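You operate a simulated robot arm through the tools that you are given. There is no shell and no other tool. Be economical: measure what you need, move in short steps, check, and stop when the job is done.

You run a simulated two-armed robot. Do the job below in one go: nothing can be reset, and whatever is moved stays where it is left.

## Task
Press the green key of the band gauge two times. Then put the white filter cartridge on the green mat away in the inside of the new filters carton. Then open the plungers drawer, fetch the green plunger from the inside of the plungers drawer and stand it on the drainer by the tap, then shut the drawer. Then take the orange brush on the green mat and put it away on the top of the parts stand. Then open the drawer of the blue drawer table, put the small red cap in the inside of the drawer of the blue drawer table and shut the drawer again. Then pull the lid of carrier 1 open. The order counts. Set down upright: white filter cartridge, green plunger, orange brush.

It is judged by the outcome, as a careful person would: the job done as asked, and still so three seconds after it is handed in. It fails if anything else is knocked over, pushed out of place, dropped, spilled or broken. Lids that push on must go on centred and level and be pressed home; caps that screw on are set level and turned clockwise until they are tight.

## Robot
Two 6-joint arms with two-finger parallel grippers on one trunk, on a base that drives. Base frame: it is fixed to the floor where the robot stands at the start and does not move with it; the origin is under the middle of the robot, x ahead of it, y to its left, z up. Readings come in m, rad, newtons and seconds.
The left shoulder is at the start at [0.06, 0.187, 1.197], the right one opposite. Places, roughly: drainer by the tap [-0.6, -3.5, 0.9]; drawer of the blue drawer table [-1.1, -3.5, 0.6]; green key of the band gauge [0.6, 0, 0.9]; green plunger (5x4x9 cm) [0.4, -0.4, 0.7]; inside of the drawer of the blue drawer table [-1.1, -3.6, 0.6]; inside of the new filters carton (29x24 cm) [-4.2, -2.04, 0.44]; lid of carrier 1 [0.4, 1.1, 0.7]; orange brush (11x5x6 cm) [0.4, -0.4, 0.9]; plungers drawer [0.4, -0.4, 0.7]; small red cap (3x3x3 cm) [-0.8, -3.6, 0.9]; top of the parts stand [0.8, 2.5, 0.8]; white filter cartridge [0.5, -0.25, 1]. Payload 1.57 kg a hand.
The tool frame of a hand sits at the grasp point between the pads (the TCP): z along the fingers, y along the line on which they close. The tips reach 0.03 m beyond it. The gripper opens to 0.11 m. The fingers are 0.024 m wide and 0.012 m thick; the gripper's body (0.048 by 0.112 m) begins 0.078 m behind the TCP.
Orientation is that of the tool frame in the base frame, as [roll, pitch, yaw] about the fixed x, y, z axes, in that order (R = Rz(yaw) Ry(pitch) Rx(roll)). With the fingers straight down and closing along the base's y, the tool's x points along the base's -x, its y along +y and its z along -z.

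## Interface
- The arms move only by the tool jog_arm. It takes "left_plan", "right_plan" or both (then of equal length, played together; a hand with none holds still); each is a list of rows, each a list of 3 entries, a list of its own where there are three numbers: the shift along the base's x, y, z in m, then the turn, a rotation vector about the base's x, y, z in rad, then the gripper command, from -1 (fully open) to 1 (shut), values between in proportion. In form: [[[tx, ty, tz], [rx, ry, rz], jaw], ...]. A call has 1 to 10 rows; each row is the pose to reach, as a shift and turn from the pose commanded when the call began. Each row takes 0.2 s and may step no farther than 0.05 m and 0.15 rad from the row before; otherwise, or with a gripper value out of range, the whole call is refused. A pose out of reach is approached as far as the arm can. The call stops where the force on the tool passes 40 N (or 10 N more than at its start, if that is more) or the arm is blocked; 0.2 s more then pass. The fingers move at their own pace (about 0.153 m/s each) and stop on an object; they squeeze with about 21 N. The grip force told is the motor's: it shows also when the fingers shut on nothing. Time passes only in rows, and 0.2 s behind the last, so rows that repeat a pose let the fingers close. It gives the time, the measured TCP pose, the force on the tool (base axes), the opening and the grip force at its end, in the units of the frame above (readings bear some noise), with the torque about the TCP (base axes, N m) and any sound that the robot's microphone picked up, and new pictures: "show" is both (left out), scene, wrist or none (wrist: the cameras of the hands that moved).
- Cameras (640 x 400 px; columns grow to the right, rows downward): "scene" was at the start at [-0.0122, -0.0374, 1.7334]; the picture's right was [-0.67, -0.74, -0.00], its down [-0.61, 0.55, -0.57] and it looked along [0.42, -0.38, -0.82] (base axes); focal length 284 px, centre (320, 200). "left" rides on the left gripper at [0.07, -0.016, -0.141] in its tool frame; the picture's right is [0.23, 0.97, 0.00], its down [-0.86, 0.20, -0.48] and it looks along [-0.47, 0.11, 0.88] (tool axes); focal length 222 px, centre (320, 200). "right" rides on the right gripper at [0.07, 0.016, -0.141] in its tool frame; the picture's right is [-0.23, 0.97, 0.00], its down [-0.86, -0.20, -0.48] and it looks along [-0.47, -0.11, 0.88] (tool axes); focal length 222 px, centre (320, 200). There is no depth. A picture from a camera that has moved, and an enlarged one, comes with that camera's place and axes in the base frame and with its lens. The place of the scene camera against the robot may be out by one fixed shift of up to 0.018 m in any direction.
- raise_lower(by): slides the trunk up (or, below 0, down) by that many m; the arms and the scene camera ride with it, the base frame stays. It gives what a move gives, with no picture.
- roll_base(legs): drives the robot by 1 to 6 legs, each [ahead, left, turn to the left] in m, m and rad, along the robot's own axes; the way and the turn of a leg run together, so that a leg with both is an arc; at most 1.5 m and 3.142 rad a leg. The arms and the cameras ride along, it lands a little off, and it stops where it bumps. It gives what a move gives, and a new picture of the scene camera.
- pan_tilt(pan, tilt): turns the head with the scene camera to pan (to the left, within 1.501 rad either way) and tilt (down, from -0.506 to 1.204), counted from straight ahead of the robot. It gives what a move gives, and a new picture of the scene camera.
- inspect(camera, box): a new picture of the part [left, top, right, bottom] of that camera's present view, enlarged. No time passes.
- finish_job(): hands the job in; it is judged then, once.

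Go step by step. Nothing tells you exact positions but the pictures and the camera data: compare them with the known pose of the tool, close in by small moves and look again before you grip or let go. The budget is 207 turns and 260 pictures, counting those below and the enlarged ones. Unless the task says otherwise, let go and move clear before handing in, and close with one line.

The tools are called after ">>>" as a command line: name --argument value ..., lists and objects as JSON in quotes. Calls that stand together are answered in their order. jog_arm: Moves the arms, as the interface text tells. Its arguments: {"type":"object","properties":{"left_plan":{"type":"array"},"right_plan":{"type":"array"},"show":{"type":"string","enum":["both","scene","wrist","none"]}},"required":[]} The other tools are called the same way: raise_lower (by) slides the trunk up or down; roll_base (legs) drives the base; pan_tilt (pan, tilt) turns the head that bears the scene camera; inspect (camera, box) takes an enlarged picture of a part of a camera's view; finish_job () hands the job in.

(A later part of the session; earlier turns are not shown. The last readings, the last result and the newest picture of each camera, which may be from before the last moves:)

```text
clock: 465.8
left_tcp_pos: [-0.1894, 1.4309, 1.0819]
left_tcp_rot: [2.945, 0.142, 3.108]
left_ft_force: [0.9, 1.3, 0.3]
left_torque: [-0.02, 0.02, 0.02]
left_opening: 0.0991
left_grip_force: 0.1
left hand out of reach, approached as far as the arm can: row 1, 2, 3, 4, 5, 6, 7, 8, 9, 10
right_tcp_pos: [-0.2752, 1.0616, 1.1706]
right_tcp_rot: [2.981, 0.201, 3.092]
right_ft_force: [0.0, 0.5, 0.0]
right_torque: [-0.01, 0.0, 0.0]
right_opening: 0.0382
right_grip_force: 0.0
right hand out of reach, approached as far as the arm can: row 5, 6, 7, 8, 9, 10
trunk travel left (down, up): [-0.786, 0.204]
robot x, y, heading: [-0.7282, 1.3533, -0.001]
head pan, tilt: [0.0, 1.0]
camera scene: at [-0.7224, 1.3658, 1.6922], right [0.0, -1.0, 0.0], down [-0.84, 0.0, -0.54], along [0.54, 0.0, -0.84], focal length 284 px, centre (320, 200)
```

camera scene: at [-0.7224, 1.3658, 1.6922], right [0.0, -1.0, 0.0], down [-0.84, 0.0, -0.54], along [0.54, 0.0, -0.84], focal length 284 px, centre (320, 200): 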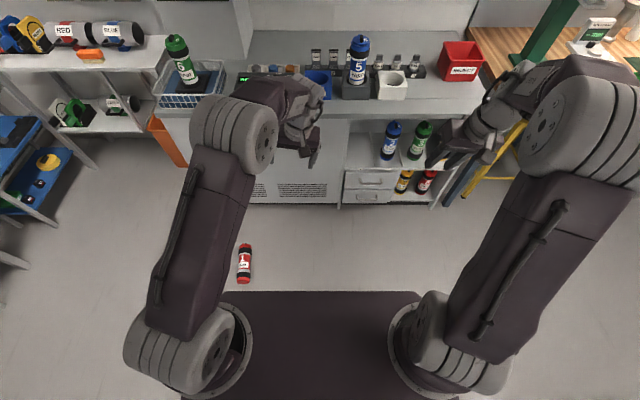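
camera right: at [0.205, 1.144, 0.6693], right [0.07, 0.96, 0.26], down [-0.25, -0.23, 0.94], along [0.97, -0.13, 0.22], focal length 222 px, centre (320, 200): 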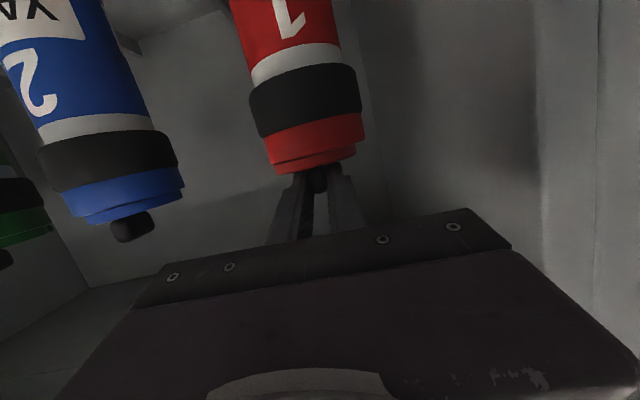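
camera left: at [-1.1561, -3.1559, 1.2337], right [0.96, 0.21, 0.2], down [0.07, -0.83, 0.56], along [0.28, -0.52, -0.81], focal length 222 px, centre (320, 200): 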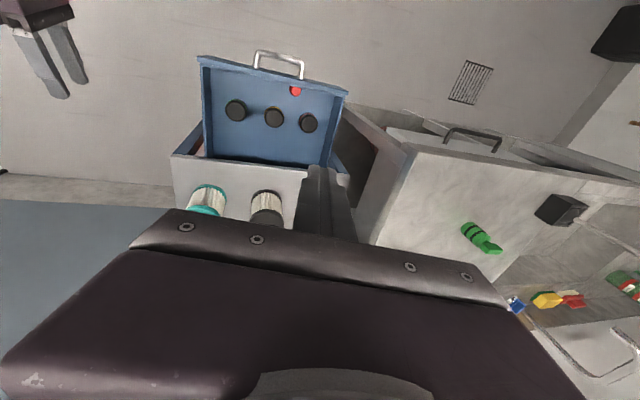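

The right arm is back in its normal posture. I'll use it to pick up the carrier: reposition and lower the trunk.

>>> roll_base --legs '[[0.11, 0.55, 0]]'

>>> raise_lower --by -0.4

>>> raise_lower --by -0.26

>>> jog_arm --right_plan '[[[0.02, 0.015, -0.03], [0.04, 0.05, 0], -0.5], [[0.04, 0.03, -0.06], [0.08, 0.1, 0], -1], [[0.06, 0.045, -0.09], [0.12, 0.15, 0], -1], [[0.07, 0.06, -0.13], [0.15, 0.19, 0.03], -1], [[0.08, 0.075, -0.17], [0.15, 0.19, 0.05], -1], [[0.08, 0.09, -0.21], [0.15, 0.19, 0.05], -1], [[0.08, 0.1, -0.25], [0.15, 0.19, 0.05], -1]]' --show "wrist"

```text
clock: 469.0
left_tcp_pos: [-0.0802, 1.9785, 1.0829]
left_tcp_rot: [2.944, 0.143, 3.111]
left_ft_force: [0.0, 0.2, -0.7]
left_torque: [0.02, 0.0, -0.01]
left_opening: 0.0991
left_grip_force: 0.2
right_tcp_pos: [-0.1641, 1.6069, 1.1705]
right_tcp_rot: [2.983, 0.204, 3.096]
right_ft_force: [-0.7, -0.7, -1.3]
right_torque: [-0.01, 0.01, 0.0]
right_opening: 0.0386
right_grip_force: 0.0
trunk travel left (down, up): [-0.786, 0.204]
robot x, y, heading: [-0.6144, 1.8999, 0.0]
head pan, tilt: [0.0, 1.0]
camera scene: at [-0.6124, 1.9086, 1.6922], right [0.0, -1.0, 0.0], down [-0.84, 0.0, -0.54], along [0.54, 0.0, -0.84], focal length 284 px, centre (320, 200)
```

scene: 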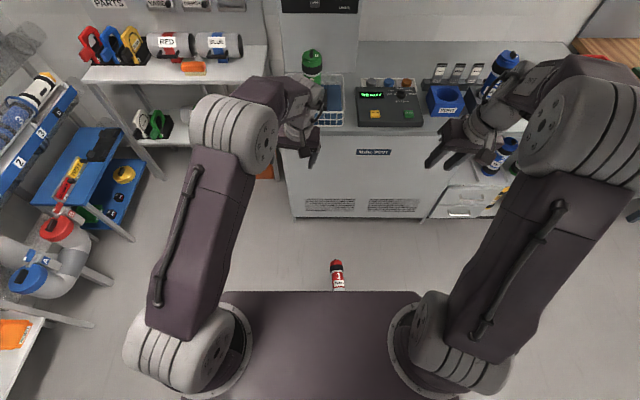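

```text
clock: 472.8
left_tcp_pos: [-0.0806, 1.9779, 0.6831]
left_tcp_rot: [2.947, 0.144, 3.112]
left_ft_force: [-1.7, -0.2, 0.4]
left_torque: [0.01, 0.01, 0.02]
left_opening: 0.099
left_grip_force: 0.2
right_tcp_pos: [-0.1634, 1.6078, 0.7697]
right_tcp_rot: [2.983, 0.202, 3.096]
right_ft_force: [-0.1, 0.1, 0.9]
right_torque: [0.0, 0.01, -0.01]
right_opening: 0.0385
right_grip_force: 0.0
trunk travel left (down, up): [-0.386, 0.604]
robot x, y, heading: [-0.6169, 1.8983, 0.0]
head pan, tilt: [0.0, 1.0]
```

```text
clock: 475.5
left_tcp_pos: [-0.082, 1.9782, 0.4226]
left_tcp_rot: [2.946, 0.142, 3.113]
left_ft_force: [-0.2, 0.0, 0.3]
left_torque: [0.06, 0.02, 0.0]
left_opening: 0.0987
left_grip_force: 0.1
right_tcp_pos: [-0.1636, 1.6086, 0.5101]
right_tcp_rot: [2.98, 0.204, 3.096]
right_ft_force: [-0.2, -0.2, 0.0]
right_torque: [0.02, 0.0, 0.01]
right_opening: 0.0385
right_grip_force: 0.0
trunk travel left (down, up): [-0.126, 0.864]
robot x, y, heading: [-0.6176, 1.8975, 0.001]
head pan, tilt: [0.0, 1.0]
```

```text
clock: 477.1
left_tcp_pos: [-0.079, 1.9781, 0.4221]
left_tcp_rot: [2.945, 0.143, 3.112]
left_ft_force: [0.3, 0.3, -0.5]
left_torque: [0.0, 0.0, 0.03]
left_opening: 0.099
left_grip_force: 0.0
right_tcp_pos: [-0.0827, 1.7086, 0.2588]
right_tcp_rot: [2.836, 0.01, 3.132]
right_ft_force: [-0.2, 0.1, 0.2]
right_torque: [0.01, 0.03, 0.0]
right_opening: 0.11
right_grip_force: 0.0
right hand out of reach, approached as far as the arm can: row 3, 4
trunk travel left (down, up): [-0.126, 0.864]
robot x, y, heading: [-0.6164, 1.8988, -0.0]
head pan, tilt: [0.0, 1.0]
camera right: at [-0.1548, 1.6812, 0.3986], right [0.23, 0.93, 0.3], down [0.85, -0.34, 0.4], along [0.47, 0.16, -0.87], focal length 222 px, centre (320, 200)
```

right: 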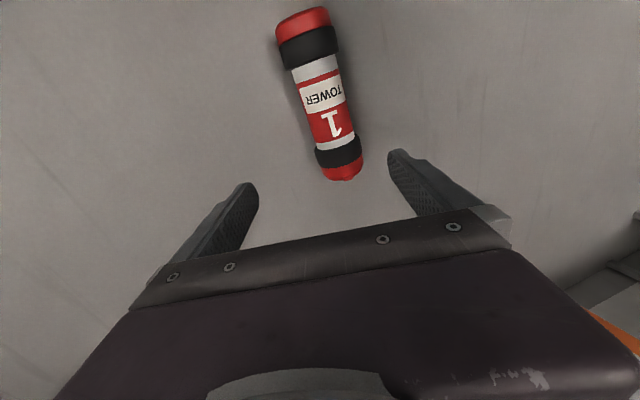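

Carrier at [-0.113, 1.795], axis along x. I level the hand and move above it.

>>> jog_arm --right_plan '[[[-0.01, 0.03, -0.01], [-0.1, 0, 0], -1], [[-0.02, 0.06, -0.03], [-0.2, 0, 0], -1], [[-0.03, 0.085, -0.06], [-0.305, 0, 0], -1], [[-0.03, 0.086, -0.1], [-0.305, 0, 0], -1]]' --show "wrist"

```text
clock: 478.1
left_tcp_pos: [-0.0807, 1.9786, 0.4227]
left_tcp_rot: [2.947, 0.142, 3.112]
left_ft_force: [-0.2, 0.8, -0.4]
left_torque: [0.05, 0.02, -0.01]
left_opening: 0.0989
left_grip_force: 0.1
right_tcp_pos: [-0.1222, 1.7972, 0.1687]
right_tcp_rot: [3.012, 0.145, 3.133]
right_ft_force: [0.9, -1.4, 1.0]
right_torque: [-0.01, 0.04, -0.01]
right_opening: 0.1101
right_grip_force: 0.0
right hand out of reach, approached as far as the arm can: row 2, 3, 4
trunk travel left (down, up): [-0.126, 0.864]
robot x, y, heading: [-0.6188, 1.8956, 0.006]
head pan, tilt: [0.0, 1.0]
camera right: at [-0.2125, 1.7947, 0.2993], right [0.22, 0.96, 0.16], down [0.78, -0.27, 0.57], along [0.59, 0.0, -0.81], focal length 222 px, centre (320, 200)
```

right: 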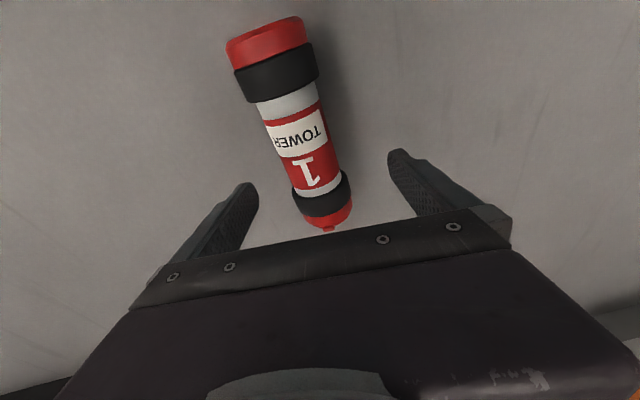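

Slightly too close; I back the base 8 cm and continue.

>>> roll_base --legs '[[-0.09, 0, 0]]'

>>> jog_arm --right_plan '[[[0.03, -0.002, -0.01], [-0.05, 0.05, 0], -1], [[0.06, -0.004, -0.02], [-0.1, 0.1, 0], -1], [[0.085, -0.005, -0.04], [-0.13, 0.145, 0], -1], [[0.085, -0.005, -0.08], [-0.13, 0.145, 0], -1]]' --show "wrist"

```text
clock: 479.2
left_tcp_pos: [-0.1693, 1.9784, 0.4225]
left_tcp_rot: [2.945, 0.143, 3.113]
left_ft_force: [-0.9, -0.4, -0.2]
left_torque: [0.0, 0.04, -0.03]
left_opening: 0.099
left_grip_force: 0.1
right_tcp_pos: [-0.2127, 1.7967, 0.1683]
right_tcp_rot: [3.011, 0.146, 3.132]
right_ft_force: [0.0, 0.1, 0.5]
right_torque: [0.0, -0.01, 0.02]
right_opening: 0.11
right_grip_force: 0.1
trunk travel left (down, up): [-0.126, 0.864]
robot x, y, heading: [-0.7059, 1.8981, 0.008]
head pan, tilt: [0.0, 1.0]
camera scene: at [-0.7022, 1.9097, 1.0322], right [0.0, -1.0, 0.0], down [-0.84, 0.0, -0.54], along [0.54, 0.0, -0.84], focal length 284 px, centre (320, 200)
```

scene: 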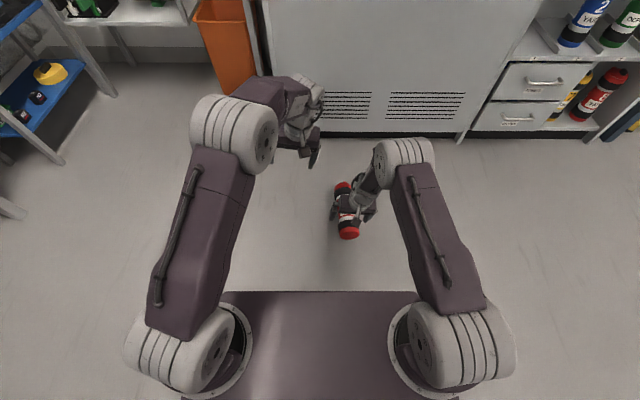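

```text
clock: 480.2
left_tcp_pos: [-0.1696, 1.9788, 0.4225]
left_tcp_rot: [2.947, 0.143, 3.113]
left_ft_force: [0.9, 0.3, 0.3]
left_torque: [0.0, 0.01, -0.02]
left_opening: 0.0991
left_grip_force: 0.0
right_tcp_pos: [-0.2175, 1.7874, 0.1059]
right_tcp_rot: [3.035, 0.049, 3.129]
right_ft_force: [-0.4, 0.4, -0.5]
right_torque: [0.0, 0.03, -0.04]
right_opening: 0.1097
right_grip_force: 0.0
right hand out of reach, approached as far as the arm can: row 1, 2, 3, 4
trunk travel left (down, up): [-0.126, 0.864]
robot x, y, heading: [-0.7056, 1.8969, 0.005]
head pan, tilt: [0.0, 1.0]
camera right: at [-0.2955, 1.7883, 0.2434], right [0.23, 0.97, 0.12], down [0.83, -0.26, 0.5], along [0.51, -0.02, -0.86], focal length 222 px, centre (320, 200)
```

right: 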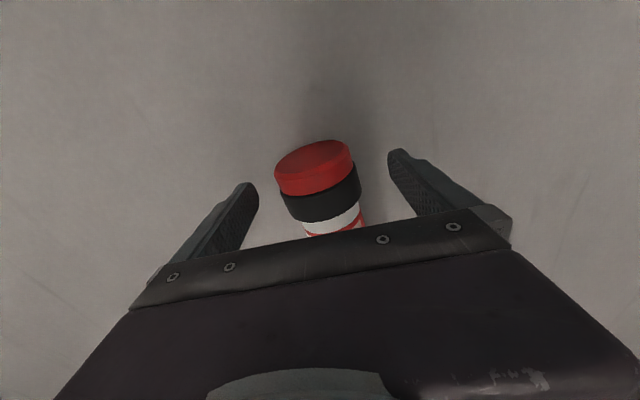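

>>> jog_arm --right_plan '[[[0.02, 0.001, 0], [-0.03, 0.02, 0], -1], [[0.04, 0.003, 0], [-0.06, 0.04, 0], -1], [[0.06, 0.004, 0], [-0.1, 0.05, 0], -1], [[0.09, 0.005, 0], [-0.1, 0.05, 0], -1], [[0.09, 0.005, 0], [-0.1, 0.05, 0], -1]]' --show "none"

```text
clock: 481.4
left_tcp_pos: [-0.1704, 1.9797, 0.4223]
left_tcp_rot: [2.945, 0.142, 3.113]
left_ft_force: [0.1, -0.1, 0.1]
left_torque: [0.0, 0.03, -0.01]
left_opening: 0.0988
left_grip_force: 0.1
right_tcp_pos: [-0.2144, 1.7848, 0.115]
right_tcp_rot: [3.028, 0.046, 3.124]
right_ft_force: [0.7, -0.9, -0.7]
right_torque: [-0.03, 0.03, 0.01]
right_opening: 0.1103
right_grip_force: 0.0
right hand out of reach, approached as far as the arm can: row 1, 2, 3, 4, 5
trunk travel left (down, up): [-0.126, 0.864]
robot x, y, heading: [-0.7089, 1.8958, 0.001]
head pan, tilt: [0.0, 1.0]
```

Stuck by a wrist limit with the hand so far inward. I shift the base left and reach outward instead.

>>> roll_base --legs '[[0, 0.14, 0]]'

>>> jog_arm --right_plan '[[[0.0, -0.035, 0.01], [0, 0, 0], -1], [[0.0, -0.07, 0.02], [0, 0, 0], -1], [[0.02, -0.105, 0.02], [-0.03, 0.02, 0], -1], [[0.045, -0.135, 0.02], [-0.06, 0.04, 0], -1], [[0.07, -0.135, 0.02], [-0.1, 0.05, 0], -1], [[0.09, -0.135, 0.0], [-0.1, 0.05, 0], -1]]' --show "wrist"

```text
clock: 482.7
left_tcp_pos: [-0.1707, 2.1164, 0.4231]
left_tcp_rot: [2.947, 0.142, 3.112]
left_ft_force: [0.0, -0.2, 0.4]
left_torque: [0.01, 0.0, -0.04]
left_opening: 0.099
left_grip_force: 0.1
right_tcp_pos: [-0.2146, 1.9224, 0.1151]
right_tcp_rot: [3.03, 0.044, 3.122]
right_ft_force: [0.3, -0.5, 0.4]
right_torque: [-0.02, -0.01, -0.06]
right_opening: 0.1098
right_grip_force: 0.0
trunk travel left (down, up): [-0.126, 0.864]
robot x, y, heading: [-0.7112, 2.0399, 0.003]
head pan, tilt: [0.0, 1.0]
camera scene: at [-0.7025, 2.0473, 1.0322], right [0.0, -1.0, 0.0], down [-0.84, 0.0, -0.54], along [0.54, 0.0, -0.84], focal length 284 px, centre (320, 200)
```

scene: 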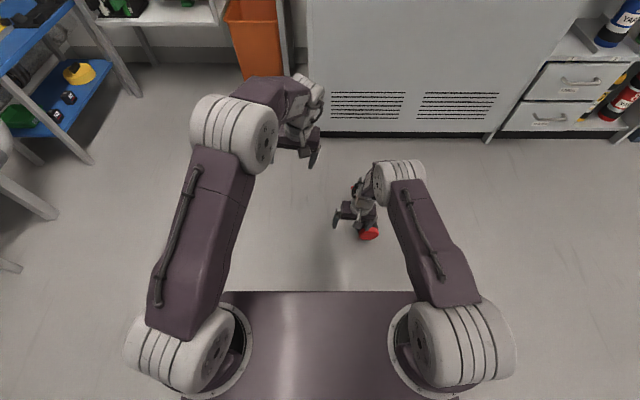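

```text
clock: 484.1
left_tcp_pos: [-0.1704, 2.116, 0.4224]
left_tcp_rot: [2.946, 0.144, 3.112]
left_ft_force: [-0.1, 0.1, 0.6]
left_torque: [-0.02, 0.02, -0.03]
left_opening: 0.099
left_grip_force: 0.1
right_tcp_pos: [-0.2098, 1.796, 0.1311]
right_tcp_rot: [3.038, 0.064, 3.122]
right_ft_force: [0.4, 0.0, -0.5]
right_torque: [-0.01, 0.01, -0.01]
right_opening: 0.1099
right_grip_force: 0.2
right hand out of reach, approached as far as the arm can: row 3, 4, 5, 6
trunk travel left (down, up): [-0.126, 0.864]
robot x, y, heading: [-0.706, 2.0346, 0.003]
head pan, tilt: [0.0, 1.0]
camera right: at [-0.2884, 1.7977, 0.2683], right [0.24, 0.96, 0.12], down [0.82, -0.27, 0.51], along [0.52, -0.03, -0.85], focal length 222 px, centre (320, 200)
```

right: 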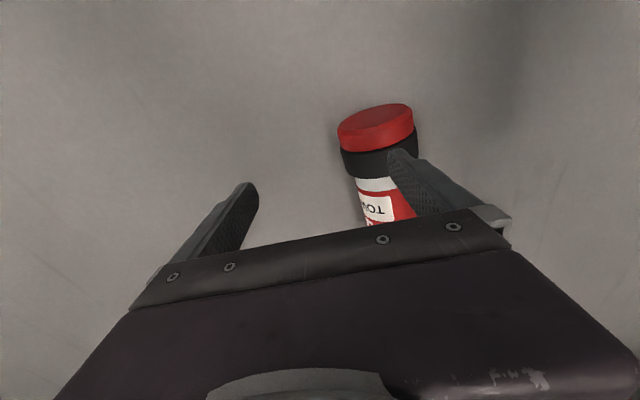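

I drop the rotation correction and just translate: up, over the carrier, then down.

>>> jog_arm --right_plan '[[[0.01, 0.02, 0.02], [0, 0, 0], -1], [[0.03, 0.04, 0.02], [0, 0, 0], -1], [[0.06, 0.06, 0.02], [0, 0, 0], -1], [[0.09, 0.062, 0.02], [0, 0, 0], -1]]' --show "wrist"

```text
clock: 485.1
left_tcp_pos: [-0.171, 2.1155, 0.4227]
left_tcp_rot: [2.945, 0.143, 3.112]
left_ft_force: [-0.1, -0.9, -0.4]
left_torque: [0.01, -0.02, 0.02]
left_opening: 0.0987
left_grip_force: 0.0
right_tcp_pos: [-0.177, 1.8564, 0.1501]
right_tcp_rot: [3.009, 0.081, 3.117]
right_ft_force: [-1.4, -0.5, 1.0]
right_torque: [-0.03, 0.01, -0.05]
right_opening: 0.1102
right_grip_force: 0.1
right hand out of reach, approached as far as the arm can: row 2, 3, 4
trunk travel left (down, up): [-0.126, 0.864]
robot x, y, heading: [-0.7067, 2.037, 0.001]
head pan, tilt: [0.0, 1.0]
camera right: at [-0.258, 1.8548, 0.2869], right [0.24, 0.96, 0.15], down [0.81, -0.28, 0.52], along [0.54, 0.0, -0.84], focal length 222 px, centre (320, 200)
```

right: 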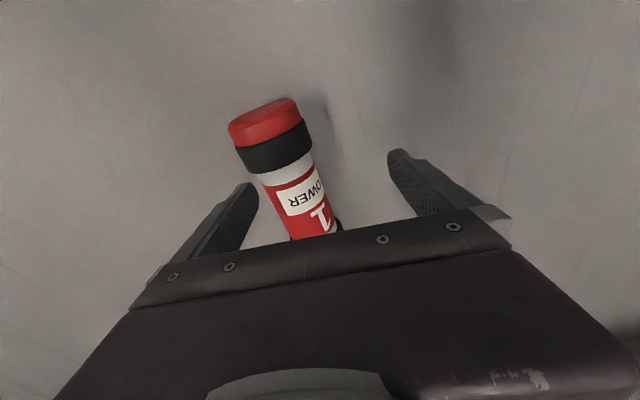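

I lower the shoulder further (raising the hand relative to it) for an easier reach.

>>> jog_arm --right_plan '[[[0.0, 0, 0.04], [0, 0, 0], -1], [[0.02, 0, 0.08], [0, 0, 0], -1], [[0.05, -0.01, 0.12], [0, 0, 0], -1], [[0.06, -0.02, 0.12], [-0.05, 0.04, 0], -1]]' --show "none"

>>> raise_lower --by -0.12

>>> jog_arm --right_plan '[[[0.0, 0, -0.01], [-0.05, 0.03, 0], -1], [[0.0, 0, -0.02], [-0.1, 0.06, 0], -1]]' --show "wrist"

```text
refused: row 3 steps farther than a row can; nothing moved
```

```text
clock: 485.8
left_tcp_pos: [-0.1711, 2.1156, 0.3867]
left_tcp_rot: [2.947, 0.145, 3.112]
left_ft_force: [0.0, 0.6, 0.9]
left_torque: [0.03, -0.02, 0.03]
left_opening: 0.099
left_grip_force: 0.1
right_tcp_pos: [-0.1756, 1.8561, 0.1191]
right_tcp_rot: [3.008, 0.081, 3.117]
right_ft_force: [-5.6, -1.1, 17.9]
right_torque: [-1.09, 0.41, -0.32]
right_opening: 0.1091
right_grip_force: 0.1
trunk travel left (down, up): [-0.09, 0.9]
robot x, y, heading: [-0.7068, 2.0358, 0.001]
head pan, tilt: [0.0, 1.0]
stopped: the force on the tool passed its limit (the readings are from after the stop); the commanded pose is now the measured one
```

```text
clock: 486.4
left_tcp_pos: [-0.171, 2.116, 0.3869]
left_tcp_rot: [2.947, 0.146, 3.111]
left_ft_force: [-0.1, 0.7, -0.6]
left_torque: [-0.02, -0.01, 0.0]
left_opening: 0.0991
left_grip_force: 0.1
right_tcp_pos: [-0.1759, 1.8551, 0.1183]
right_tcp_rot: [3.009, 0.082, 3.114]
right_ft_force: [-5.8, -1.4, 19.6]
right_torque: [-1.15, 0.34, -0.32]
right_opening: 0.1087
right_grip_force: 0.0
right hand out of reach, approached as far as the arm can: row 1, 2
trunk travel left (down, up): [-0.09, 0.9]
robot x, y, heading: [-0.7042, 2.0352, 0.002]
head pan, tilt: [0.0, 1.0]
camera right: at [-0.2573, 1.8542, 0.2543], right [0.24, 0.96, 0.15], down [0.81, -0.28, 0.52], along [0.54, -0.01, -0.84], focal length 222 px, centre (320, 200)
```

right: 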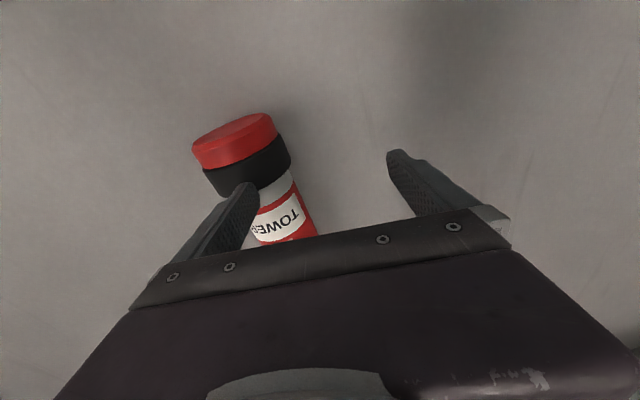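

I pressed on the carrier; I raise off, then re-centre.

>>> raise_lower --by 0.06

>>> jog_arm --right_plan '[[[0.0, -0.01, 0.03], [0, 0, 0], -1], [[0.0, -0.025, 0.06], [0, 0, 0], -1], [[0.02, -0.04, 0.09], [0, 0, 0], -1], [[0.04, -0.052, 0.11], [0, 0, 0], -1], [[0.055, -0.055, 0.12], [0, 0, 0], -1]]' --show "none"

```text
clock: 487.4
left_tcp_pos: [-0.1714, 2.1151, 0.4459]
left_tcp_rot: [2.948, 0.142, 3.111]
left_ft_force: [0.0, 0.9, -0.3]
left_torque: [0.0, -0.01, -0.01]
left_opening: 0.0989
left_grip_force: 0.1
right_tcp_pos: [-0.1764, 1.8565, 0.1763]
right_tcp_rot: [3.009, 0.078, 3.116]
right_ft_force: [-0.7, -0.7, -0.2]
right_torque: [0.01, 0.01, -0.02]
right_opening: 0.11
right_grip_force: 0.1
trunk travel left (down, up): [-0.15, 0.84]
robot x, y, heading: [-0.7033, 2.035, -0.0]
head pan, tilt: [0.0, 1.0]
```

```text
clock: 488.6
left_tcp_pos: [-0.1707, 2.1151, 0.4458]
left_tcp_rot: [2.946, 0.142, 3.111]
left_ft_force: [-0.1, -0.3, 0.4]
left_torque: [-0.02, -0.03, 0.0]
left_opening: 0.099
left_grip_force: 0.1
right_tcp_pos: [-0.1453, 1.8034, 0.2919]
right_tcp_rot: [2.968, 0.105, 3.114]
right_ft_force: [0.3, -0.3, -0.1]
right_torque: [0.0, -0.01, -0.01]
right_opening: 0.1103
right_grip_force: 0.0
right hand out of reach, approached as far as the arm can: row 3, 4, 5
trunk travel left (down, up): [-0.15, 0.84]
robot x, y, heading: [-0.7036, 2.0312, 0.004]
head pan, tilt: [0.0, 1.0]
```

I descend in steps over the carrier with a picture to check centring.

>>> jog_arm --right_plan '[[[0.01, 0, -0.04], [0, 0, 0], -1], [[0.01, 0, -0.08], [0, 0, 0], -1], [[0.01, 0, -0.12], [0, 0, 0], -1], [[0.01, 0, -0.15], [0, 0, 0], -1]]' --show "wrist"

```text
clock: 489.6
left_tcp_pos: [-0.1698, 2.1158, 0.4454]
left_tcp_rot: [2.946, 0.141, 3.111]
left_ft_force: [0.1, -0.6, 0.1]
left_torque: [0.02, -0.02, 0.02]
left_opening: 0.099
left_grip_force: 0.0
right_tcp_pos: [-0.1645, 1.809, 0.1489]
right_tcp_rot: [2.989, 0.093, 3.115]
right_ft_force: [0.5, -0.1, 0.2]
right_torque: [-0.01, -0.01, 0.0]
right_opening: 0.11
right_grip_force: 0.1
right hand out of reach, approached as far as the arm can: row 1, 2, 3, 4
trunk travel left (down, up): [-0.15, 0.84]
robot x, y, heading: [-0.7061, 2.0357, 0.002]
head pan, tilt: [0.0, 1.0]
camera right: at [-0.2475, 1.8042, 0.2842], right [0.24, 0.96, 0.17], down [0.8, -0.29, 0.52], along [0.55, 0.01, -0.84], focal length 222 px, centre (320, 200)
```

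right: 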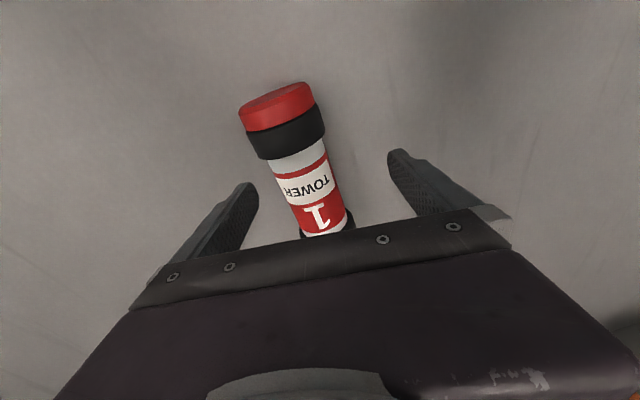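

Centred well enough. I nudge and lower with the trunk, then grip.

>>> jog_arm --right_plan '[[[0, -0.009, 0], [0, 0, 0], -1]]' --show "none"

>>> raise_lower --by -0.1

```text
clock: 490.0
left_tcp_pos: [-0.1702, 2.1154, 0.4463]
left_tcp_rot: [2.947, 0.143, 3.112]
left_ft_force: [0.5, 0.0, 0.4]
left_torque: [-0.02, 0.0, -0.02]
left_opening: 0.0992
left_grip_force: 0.0
right_tcp_pos: [-0.1736, 1.7991, 0.1508]
right_tcp_rot: [2.999, 0.085, 3.115]
right_ft_force: [0.1, 0.6, -0.6]
right_torque: [0.01, -0.03, 0.0]
right_opening: 0.1101
right_grip_force: 0.0
right hand out of reach, approached as far as the arm can: row 1
trunk travel left (down, up): [-0.15, 0.84]
robot x, y, heading: [-0.7062, 2.0334, 0.005]
head pan, tilt: [0.0, 1.0]
```

```text
clock: 491.3
left_tcp_pos: [-0.171, 2.1165, 0.3459]
left_tcp_rot: [2.945, 0.143, 3.112]
left_ft_force: [1.0, -0.2, 0.0]
left_torque: [0.03, -0.02, 0.01]
left_opening: 0.0992
left_grip_force: 0.1
right_tcp_pos: [-0.174, 1.799, 0.0517]
right_tcp_rot: [2.998, 0.086, 3.116]
right_ft_force: [0.2, -0.6, -0.2]
right_torque: [-0.01, 0.0, 0.01]
right_opening: 0.1098
right_grip_force: 0.1
trunk travel left (down, up): [-0.05, 0.94]
robot x, y, heading: [-0.7074, 2.0371, 0.005]
head pan, tilt: [0.0, 1.0]
```

>>> roll_base --legs '[[0.035, 0, 0]]'

>>> jog_arm --right_plan '[[[0, 0, 0], [0, 0, 0], 0], [[0, 0, 0], [0, 0, 0], 1], [[0, 0, 0], [0, 0, 0], 1], [[0, 0, 0], [0, 0, 0], 1]]' --show "wrist"

```text
clock: 492.2
left_tcp_pos: [-0.1366, 2.1163, 0.3459]
left_tcp_rot: [2.947, 0.139, 3.11]
left_ft_force: [0.4, -0.3, -0.4]
left_torque: [-0.02, -0.03, 0.02]
left_opening: 0.0989
left_grip_force: 0.1
right_tcp_pos: [-0.1394, 1.8008, 0.0523]
right_tcp_rot: [2.998, 0.086, 3.117]
right_ft_force: [0.5, -0.8, -0.2]
right_torque: [-0.02, 0.04, -0.03]
right_opening: 0.1099
right_grip_force: 0.0
trunk travel left (down, up): [-0.05, 0.94]
robot x, y, heading: [-0.6706, 2.0352, 0.004]
head pan, tilt: [0.0, 1.0]
camera scene: at [-0.6675, 2.0472, 0.9557], right [0.0, -1.0, 0.0], down [-0.84, 0.0, -0.54], along [0.54, 0.0, -0.84], focal length 284 px, centre (320, 200)
```

scene: 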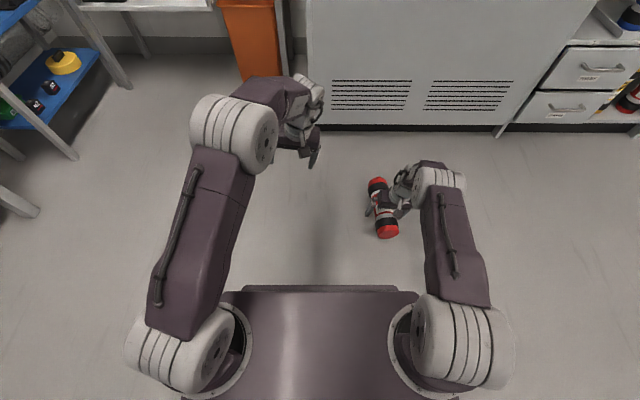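

```text
clock: 493.2
left_tcp_pos: [-0.1362, 2.1161, 0.3466]
left_tcp_rot: [2.947, 0.141, 3.112]
left_ft_force: [0.5, -0.7, -0.1]
left_torque: [0.02, 0.04, -0.02]
left_opening: 0.099
left_grip_force: 0.2
right_tcp_pos: [-0.1391, 1.8, 0.0518]
right_tcp_rot: [2.999, 0.085, 3.114]
right_ft_force: [-0.3, 1.2, 0.4]
right_torque: [0.03, -0.09, 0.12]
right_opening: 0.0668
right_grip_force: 21.2
trunk travel left (down, up): [-0.05, 0.94]
robot x, y, heading: [-0.674, 2.0342, 0.004]
head pan, tilt: [0.0, 1.0]
camera right: at [-0.2209, 1.7972, 0.187], right [0.24, 0.96, 0.16], down [0.81, -0.29, 0.52], along [0.54, 0.0, -0.84], focal length 222 px, centre (320, 200)
```

right: 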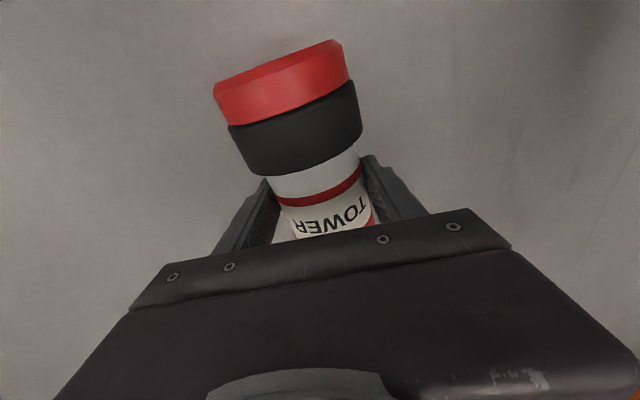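

Carrier gripped. I lift it with the trunk.

>>> raise_lower --by 0.4

>>> raise_lower --by 0.35

>>> jog_arm --right_plan '[[[0.02, 0, 0.03], [0, -0.1, 0], 1], [[0.04, 0, 0.06], [0, -0.22, 0], 1], [[0.06, 0, 0.09], [0, -0.35, 0], 1], [[0.08, 0, 0.12], [0, -0.49, 0], 1], [[0.1, 0, 0.15], [0, -0.63, 0], 1], [[0.12, 0, 0.17], [0, -0.77, 0], 1], [[0.13, 0, 0.19], [0, -0.91, 0], 1], [[0.14, 0, 0.21], [0, -1.05, 0], 1], [[0.15, 0, 0.23], [0, -1.19, 0], 1], [[0.15, 0, 0.25], [0, -1.33, 0], 1]]' --show "scene"

```text
clock: 497.0
left_tcp_pos: [-0.1355, 2.1155, 0.746]
left_tcp_rot: [2.945, 0.14, 3.112]
left_ft_force: [-0.8, -0.2, 0.2]
left_torque: [0.01, 0.0, 0.02]
left_opening: 0.0992
left_grip_force: 0.0
right_tcp_pos: [-0.1391, 1.8005, 0.4512]
right_tcp_rot: [2.999, 0.085, 3.115]
right_ft_force: [-0.3, -1.0, -2.7]
right_torque: [0.0, 0.05, 0.02]
right_opening: 0.0649
right_grip_force: 20.8
trunk travel left (down, up): [-0.45, 0.54]
robot x, y, heading: [-0.6757, 2.0388, 0.001]
head pan, tilt: [0.0, 1.0]
```

```text
clock: 500.4
left_tcp_pos: [-0.1352, 2.1165, 1.0956]
left_tcp_rot: [2.946, 0.142, 3.111]
left_ft_force: [-0.4, 0.3, 0.9]
left_torque: [0.0, 0.01, 0.01]
left_opening: 0.099
left_grip_force: 0.0
right_tcp_pos: [-0.1386, 1.799, 0.8008]
right_tcp_rot: [2.999, 0.085, 3.115]
right_ft_force: [-0.1, 0.7, -2.6]
right_torque: [0.0, 0.09, 0.01]
right_opening: 0.0646
right_grip_force: 21.1
trunk travel left (down, up): [-0.8, 0.19]
robot x, y, heading: [-0.6686, 2.0381, -0.0]
head pan, tilt: [0.0, 1.0]
```

```text
clock: 502.6
left_tcp_pos: [-0.1332, 2.1148, 1.0949]
left_tcp_rot: [2.944, 0.142, 3.11]
left_ft_force: [0.8, -0.4, -0.4]
left_torque: [0.04, 0.0, -0.02]
left_opening: 0.0988
left_grip_force: 0.1
right_tcp_pos: [0.0526, 1.795, 1.0569]
right_tcp_rot: [2.847, 1.409, 2.983]
right_ft_force: [-0.5, 0.7, -3.1]
right_torque: [-0.01, 0.08, 0.03]
right_opening: 0.0649
right_grip_force: 20.8
right hand out of reach, approached as far as the arm can: row 10
trunk travel left (down, up): [-0.8, 0.19]
robot x, y, heading: [-0.6743, 2.0403, 0.004]
head pan, tilt: [0.0, 1.0]
camera scene: at [-0.6652, 2.0468, 1.7057], right [0.0, -1.0, 0.0], down [-0.84, 0.0, -0.54], along [0.54, 0.0, -0.84], focal length 284 px, centre (320, 200)
```

scene: 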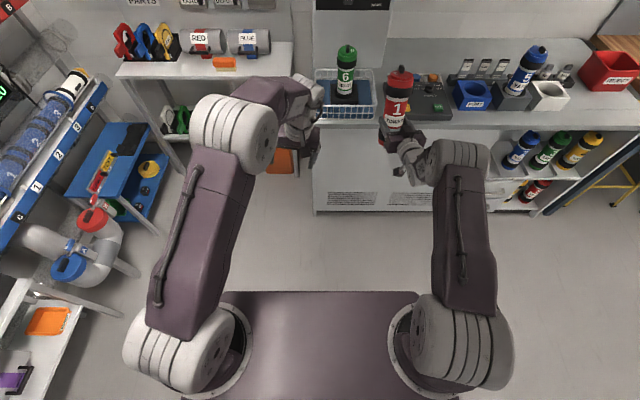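

The carrier is upright in my right hand, label toward me. I bring it to the middle so that the left hand can work its lid.

>>> jog_arm --right_plan '[[[0, 0.03, 0], [0, 0, 0], 1], [[0, 0.06, 0], [0, 0, 0], 1], [[0, 0.09, 0], [0, 0, 0], 1], [[0, 0.12, 0], [0, 0, 0], 1], [[0, 0.15, 0], [0, 0, 0], 1]]' --show "none"

>>> jog_arm --left_plan '[[[0, 0, 0.03], [0, -0.13, 0], 0], [[0, 0, 0.06], [0, -0.26, 0], 0], [[0.01, -0.015, 0.09], [0, -0.39, 0], 0], [[0.02, -0.035, 0.11], [0, -0.52, 0], 0], [[0.03, -0.055, 0.13], [0, -0.65, 0], 0], [[0.03, -0.075, 0.14], [0, -0.78, 0], 0], [[0.03, -0.095, 0.14], [0, -0.91, 0], 0], [[0.03, -0.115, 0.14], [0, -1.04, 0], 0], [[0.03, -0.13, 0.14], [0, -1.17, 0], 0], [[0.03, -0.14, 0.14], [0, -1.3, 0], 0]]' --show "both"

```text
clock: 503.8
left_tcp_pos: [-0.1361, 2.1158, 1.0959]
left_tcp_rot: [2.946, 0.141, 3.113]
left_ft_force: [0.5, 0.8, -0.1]
left_torque: [0.0, 0.01, -0.01]
left_opening: 0.099
left_grip_force: 0.1
right_tcp_pos: [0.0506, 1.947, 1.0567]
right_tcp_rot: [2.839, 1.414, 2.979]
right_ft_force: [0.1, -0.4, -2.5]
right_torque: [-0.02, 0.03, -0.04]
right_opening: 0.0649
right_grip_force: 20.9
right hand out of reach, approached as far as the arm can: row 1, 2, 3
trunk travel left (down, up): [-0.8, 0.19]
robot x, y, heading: [-0.6728, 2.0349, 0.006]
head pan, tilt: [0.0, 1.0]
```

```text
clock: 506.0
left_tcp_pos: [-0.0469, 1.9891, 1.2606]
left_tcp_rot: [2.802, 1.391, 2.965]
left_ft_force: [0.2, 0.1, -0.5]
left_torque: [0.01, -0.01, 0.0]
left_opening: 0.0548
left_grip_force: 0.0
left hand out of reach, approached as far as the arm can: row 9, 10
right_tcp_pos: [0.0567, 1.8997, 1.0561]
right_tcp_rot: [2.831, 1.412, 2.905]
right_ft_force: [-0.3, 1.6, -3.0]
right_torque: [0.0, 0.07, -0.01]
right_opening: 0.0647
right_grip_force: 20.9
trunk travel left (down, up): [-0.8, 0.19]
robot x, y, heading: [-0.6703, 2.0369, 0.0]
head pan, tilt: [0.0, 1.0]
camera scene: at [-0.6646, 2.0464, 1.7057], right [0.0, -1.0, 0.0], down [-0.84, 0.0, -0.54], along [0.54, 0.0, -0.84], focal length 284 px, centre (320, 200)
camera left: at [-0.1942, 1.9526, 1.214], right [-0.19, 0.97, -0.17], down [-0.35, 0.09, 0.93], along [0.92, 0.24, 0.32], focal length 222 px, centre (320, 200)
```

scene: 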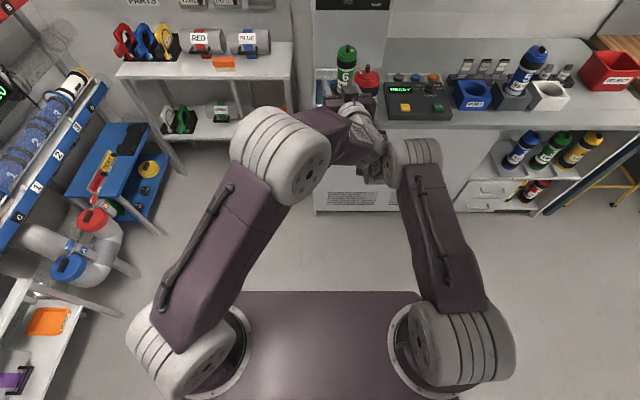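
left: 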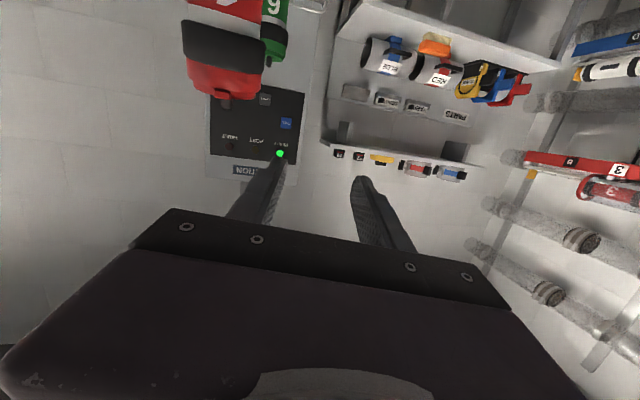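

The arms touch at this height; I lift the left hand and pitch it down 45° to come over from above.

>>> jog_arm --left_plan '[[[-0.01, 0.01, 0.035], [0, 0.1, 0], 0], [[-0.02, 0.01, 0.07], [0, 0.2, 0], 0], [[-0.02, 0.01, 0.1], [0, 0.3, 0], 0], [[-0.01, 0, 0.11], [0, 0.4, 0], 0], [[0, -0.015, 0.1], [0, 0.5, 0], 0], [[0.01, -0.03, 0.08], [0, 0.6, 0], 0]]' --show "wrist"

```text
clock: 507.4
left_tcp_pos: [-0.0583, 1.9908, 1.315]
left_tcp_rot: [2.93, 0.855, 3.091]
left_ft_force: [-0.5, 0.4, 0.1]
left_torque: [-0.02, -0.03, -0.02]
left_opening: 0.0551
left_grip_force: 0.0
left hand out of reach, approached as far as the arm can: row 5, 6
right_tcp_pos: [0.05, 1.946, 1.0568]
right_tcp_rot: [2.835, 1.412, 2.974]
right_ft_force: [-0.6, -0.5, -2.9]
right_torque: [-0.04, 0.06, -0.03]
right_opening: 0.0648
right_grip_force: 20.9
trunk travel left (down, up): [-0.8, 0.19]
robot x, y, heading: [-0.6747, 2.0425, 0.005]
head pan, tilt: [0.0, 1.0]
camera left: at [-0.2074, 1.9526, 1.3491], right [-0.26, 0.97, -0.04], down [0.18, 0.09, 0.98], along [0.95, 0.24, -0.2], focal length 222 px, centre (320, 200)
```

left: 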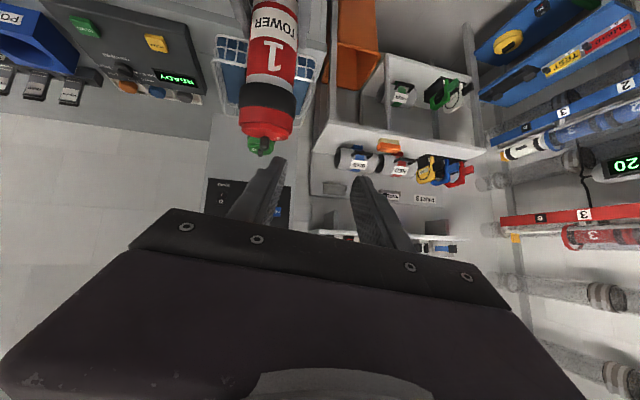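

Lid top at [0.05, 1.945, 1.205]. I align sideways first, then approach the fin.

>>> jog_arm --left_plan '[[[0, -0.025, 0], [0, 0, 0], 0], [[0, -0.05, 0], [0, 0, 0], 0], [[0.025, -0.05, -0.022], [0, 0, 0], 0], [[0.05, -0.05, -0.044], [0, 0, 0], 0]]' --show "wrist"

```text
clock: 508.4
left_tcp_pos: [-0.0253, 1.9653, 1.2501]
left_tcp_rot: [2.924, 0.846, 3.095]
left_ft_force: [0.7, 0.2, 0.5]
left_torque: [-0.01, 0.04, 0.01]
left_opening: 0.0552
left_grip_force: 0.0
left hand out of reach, approached as far as the arm can: row 1, 2, 3, 4
right_tcp_pos: [0.0509, 1.9452, 1.0569]
right_tcp_rot: [2.833, 1.411, 2.973]
right_ft_force: [-0.9, 1.1, -3.2]
right_torque: [0.02, 0.04, 0.0]
right_opening: 0.0649
right_grip_force: 20.7
trunk travel left (down, up): [-0.8, 0.19]
robot x, y, heading: [-0.6692, 2.0348, 0.003]
head pan, tilt: [0.0, 1.0]
camera left: at [-0.1744, 1.9261, 1.2857], right [-0.26, 0.96, -0.03], down [0.19, 0.08, 0.98], along [0.95, 0.25, -0.2], focal length 222 px, centre (320, 200)
```

left: 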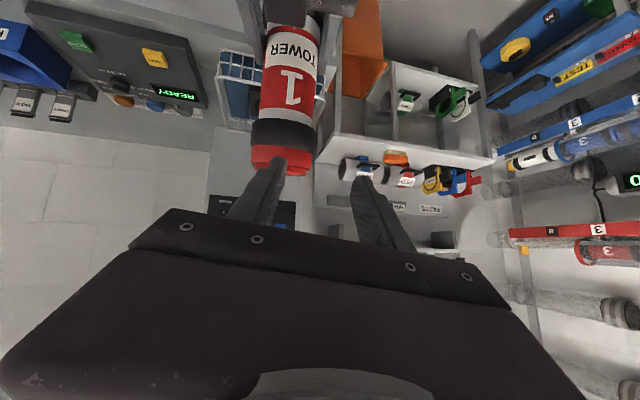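

I keep the left hand still and bring the carrier's fin into its open jaws with the right arm.

>>> jog_arm --right_plan '[[[-0.009, 0.017, -0.006], [0, 0, 0], 1], [[-0.018, 0.033, -0.01], [0, 0, 0], 1], [[-0.03, 0.03, -0.006], [0, 0, 0], 1], [[-0.045, 0.027, 0.0], [0, 0, 0], 1], [[-0.055, 0.024, 0.005], [0, 0, 0], 1]]' --show "none"

>>> inspect --camera "left" --box '[180, 40, 460, 240]'

```text
clock: 509.6
left_tcp_pos: [-0.0268, 1.9668, 1.2518]
left_tcp_rot: [2.925, 0.848, 3.094]
left_ft_force: [0.2, 0.7, 0.0]
left_torque: [-0.01, 0.01, -0.03]
left_opening: 0.055
left_grip_force: 0.0
right_tcp_pos: [0.042, 1.981, 1.0609]
right_tcp_rot: [2.842, 1.411, 2.979]
right_ft_force: [0.8, -0.3, -2.8]
right_torque: [-0.05, 0.05, 0.01]
right_opening: 0.0644
right_grip_force: 21.3
right hand out of reach, approached as far as the arm can: row 1, 2, 3, 4, 5
trunk travel left (down, up): [-0.8, 0.19]
robot x, y, heading: [-0.6735, 2.0324, 0.0]
head pan, tilt: [0.0, 1.0]
```

```text
2.00 times, centred on (320, 140) of left
camera zoom: at [-0.1757, 1.9265, 1.2864], right [-0.26, 0.96, -0.03], down [0.19, 0.08, 0.98], along [0.95, 0.25, -0.2], focal length 444 px, centre (320, 320)
```

zoom: 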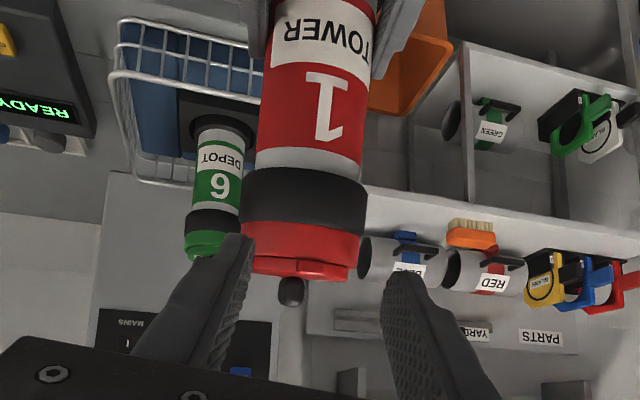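

The fin is right in front of the open fingers. I advance the left hand 5 cm onto it.

>>> jog_arm --left_plan '[[[0.02, -0.003, -0.003], [0, 0, 0], 0], [[0.04, -0.005, -0.006], [0, 0, 0], 0], [[0.055, -0.006, -0.008], [0, 0, 0], 0]]' --show "none"

>>> inspect --camera "left" --box '[180, 40, 460, 240]'

```text
clock: 510.4
left_tcp_pos: [0.0009, 1.9818, 1.2319]
left_tcp_rot: [2.92, 0.845, 3.096]
left_ft_force: [-0.8, 0.0, -0.7]
left_torque: [-0.01, 0.0, 0.0]
left_opening: 0.0545
left_grip_force: 0.0
left hand out of reach, approached as far as the arm can: row 1, 2, 3
right_tcp_pos: [0.0409, 1.981, 1.0626]
right_tcp_rot: [2.839, 1.41, 2.977]
right_ft_force: [0.3, -0.4, -1.8]
right_torque: [-0.03, 0.05, 0.02]
right_opening: 0.0647
right_grip_force: 20.9
trunk travel left (down, up): [-0.8, 0.19]
robot x, y, heading: [-0.6737, 2.0396, -0.004]
head pan, tilt: [0.0, 1.0]
```

```text
2.00 times, centred on (320, 140) of left
camera zoom: at [-0.1479, 1.9409, 1.2669], right [-0.27, 0.96, -0.03], down [0.19, 0.08, 0.98], along [0.94, 0.26, -0.2], focal length 444 px, centre (320, 320)
```

zoom: 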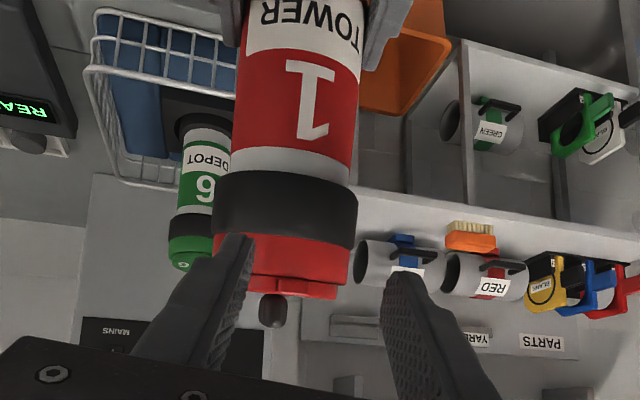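

I lower the carrier slightly and shift it sideways to clear and centre the fin.

>>> jog_arm --right_plan '[[[0.004, 0.006, -0.008], [0, 0, 0], 1], [[0.006, 0.013, -0.018], [0, 0, 0], 1]]' --show "none"

>>> inspect --camera "left" --box '[180, 40, 460, 240]'

```text
clock: 511.0
left_tcp_pos: [0.0001, 1.981, 1.2324]
left_tcp_rot: [2.92, 0.844, 3.095]
left_ft_force: [0.0, -0.4, -0.2]
left_torque: [0.0, -0.02, -0.01]
left_opening: 0.055
left_grip_force: 0.0
right_tcp_pos: [0.0494, 1.9931, 1.0447]
right_tcp_rot: [2.834, 1.413, 2.972]
right_ft_force: [-0.3, -0.2, -2.0]
right_torque: [0.0, 0.02, -0.03]
right_opening: 0.0649
right_grip_force: 20.9
trunk travel left (down, up): [-0.8, 0.19]
robot x, y, heading: [-0.6732, 2.0357, 0.004]
head pan, tilt: [0.0, 1.0]
```

```text
2.00 times, centred on (320, 140) of left
camera zoom: at [-0.1478, 1.9411, 1.2668], right [-0.27, 0.96, -0.03], down [0.19, 0.08, 0.98], along [0.94, 0.26, -0.2], focal length 444 px, centre (320, 320)
```

zoom: 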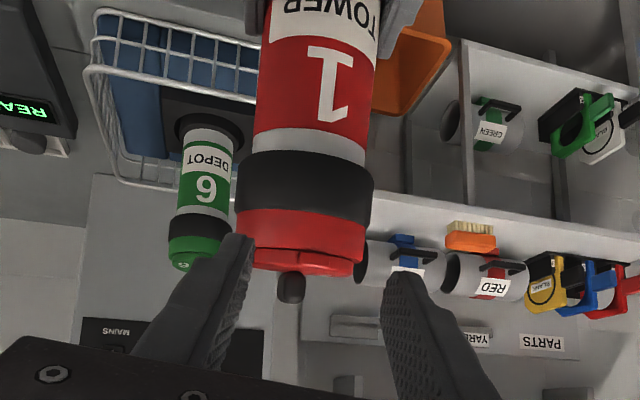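

>>> jog_arm --left_plan '[[[0.01, -0.002, 0.002], [0, -0.05, 0], 0], [[0.02, -0.004, 0.003], [0, -0.1, 0], 0], [[0.032, -0.004, 0.003], [0, -0.12, 0], 0]]' --show "none"

>>> inspect --camera "left" --box '[180, 40, 460, 240]'

```text
clock: 511.8
left_tcp_pos: [0.0354, 1.9846, 1.2239]
left_tcp_rot: [2.908, 0.964, 3.088]
left_ft_force: [0.0, -0.8, -0.2]
left_torque: [-0.02, -0.02, 0.02]
left_opening: 0.0549
left_grip_force: 0.1
left hand out of reach, approached as far as the arm can: row 3
right_tcp_pos: [0.0486, 1.9932, 1.0446]
right_tcp_rot: [2.84, 1.411, 2.976]
right_ft_force: [0.8, -0.6, -3.4]
right_torque: [-0.01, 0.03, 0.02]
right_opening: 0.0647
right_grip_force: 21.1
trunk travel left (down, up): [-0.8, 0.19]
robot x, y, heading: [-0.6698, 2.0364, 0.002]
head pan, tilt: [0.0, 1.0]
```

```text
2.00 times, centred on (320, 140) of left
camera zoom: at [-0.1161, 1.9435, 1.2425], right [-0.27, 0.96, -0.06], down [0.07, 0.08, 0.99], along [0.96, 0.26, -0.09], focal length 444 px, centre (320, 320)
```

zoom: 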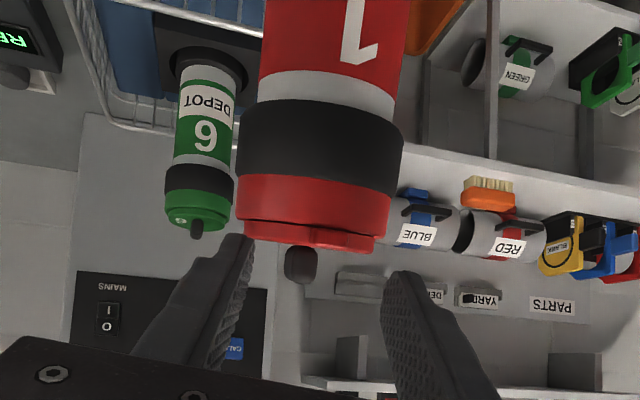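

The fin is between the pads. I close the left hand on it.

>>> jog_arm --left_plan '[[[0, 0, 0], [0, 0, 0], 0.6], [[0, 0, 0], [0, 0, 0], 1], [[0, 0, 0], [0, 0, 0], 1]]' --show "none"

>>> inspect --camera "left" --box '[180, 40, 460, 240]'

```text
clock: 512.6
left_tcp_pos: [0.0344, 1.9849, 1.2251]
left_tcp_rot: [2.909, 0.963, 3.09]
left_ft_force: [0.1, -0.3, 0.6]
left_torque: [-0.01, 0.03, -0.01]
left_opening: 0.0001
left_grip_force: 21.0
right_tcp_pos: [0.0487, 1.9911, 1.0459]
right_tcp_rot: [2.834, 1.412, 2.972]
right_ft_force: [0.1, 0.2, -2.6]
right_torque: [0.01, 0.05, 0.01]
right_opening: 0.0647
right_grip_force: 20.8
trunk travel left (down, up): [-0.8, 0.19]
robot x, y, heading: [-0.6702, 2.0347, 0.003]
head pan, tilt: [0.0, 1.0]
```

```text
2.00 times, centred on (320, 140) of left
camera zoom: at [-0.1169, 1.9431, 1.2428], right [-0.27, 0.96, -0.06], down [0.07, 0.08, 0.99], along [0.96, 0.26, -0.09], focal length 444 px, centre (320, 320)
```

zoom: 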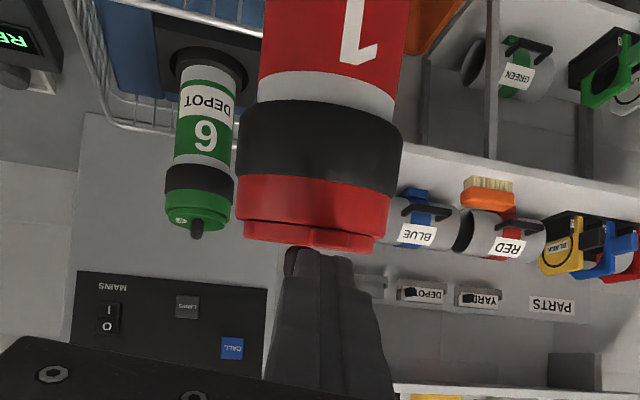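

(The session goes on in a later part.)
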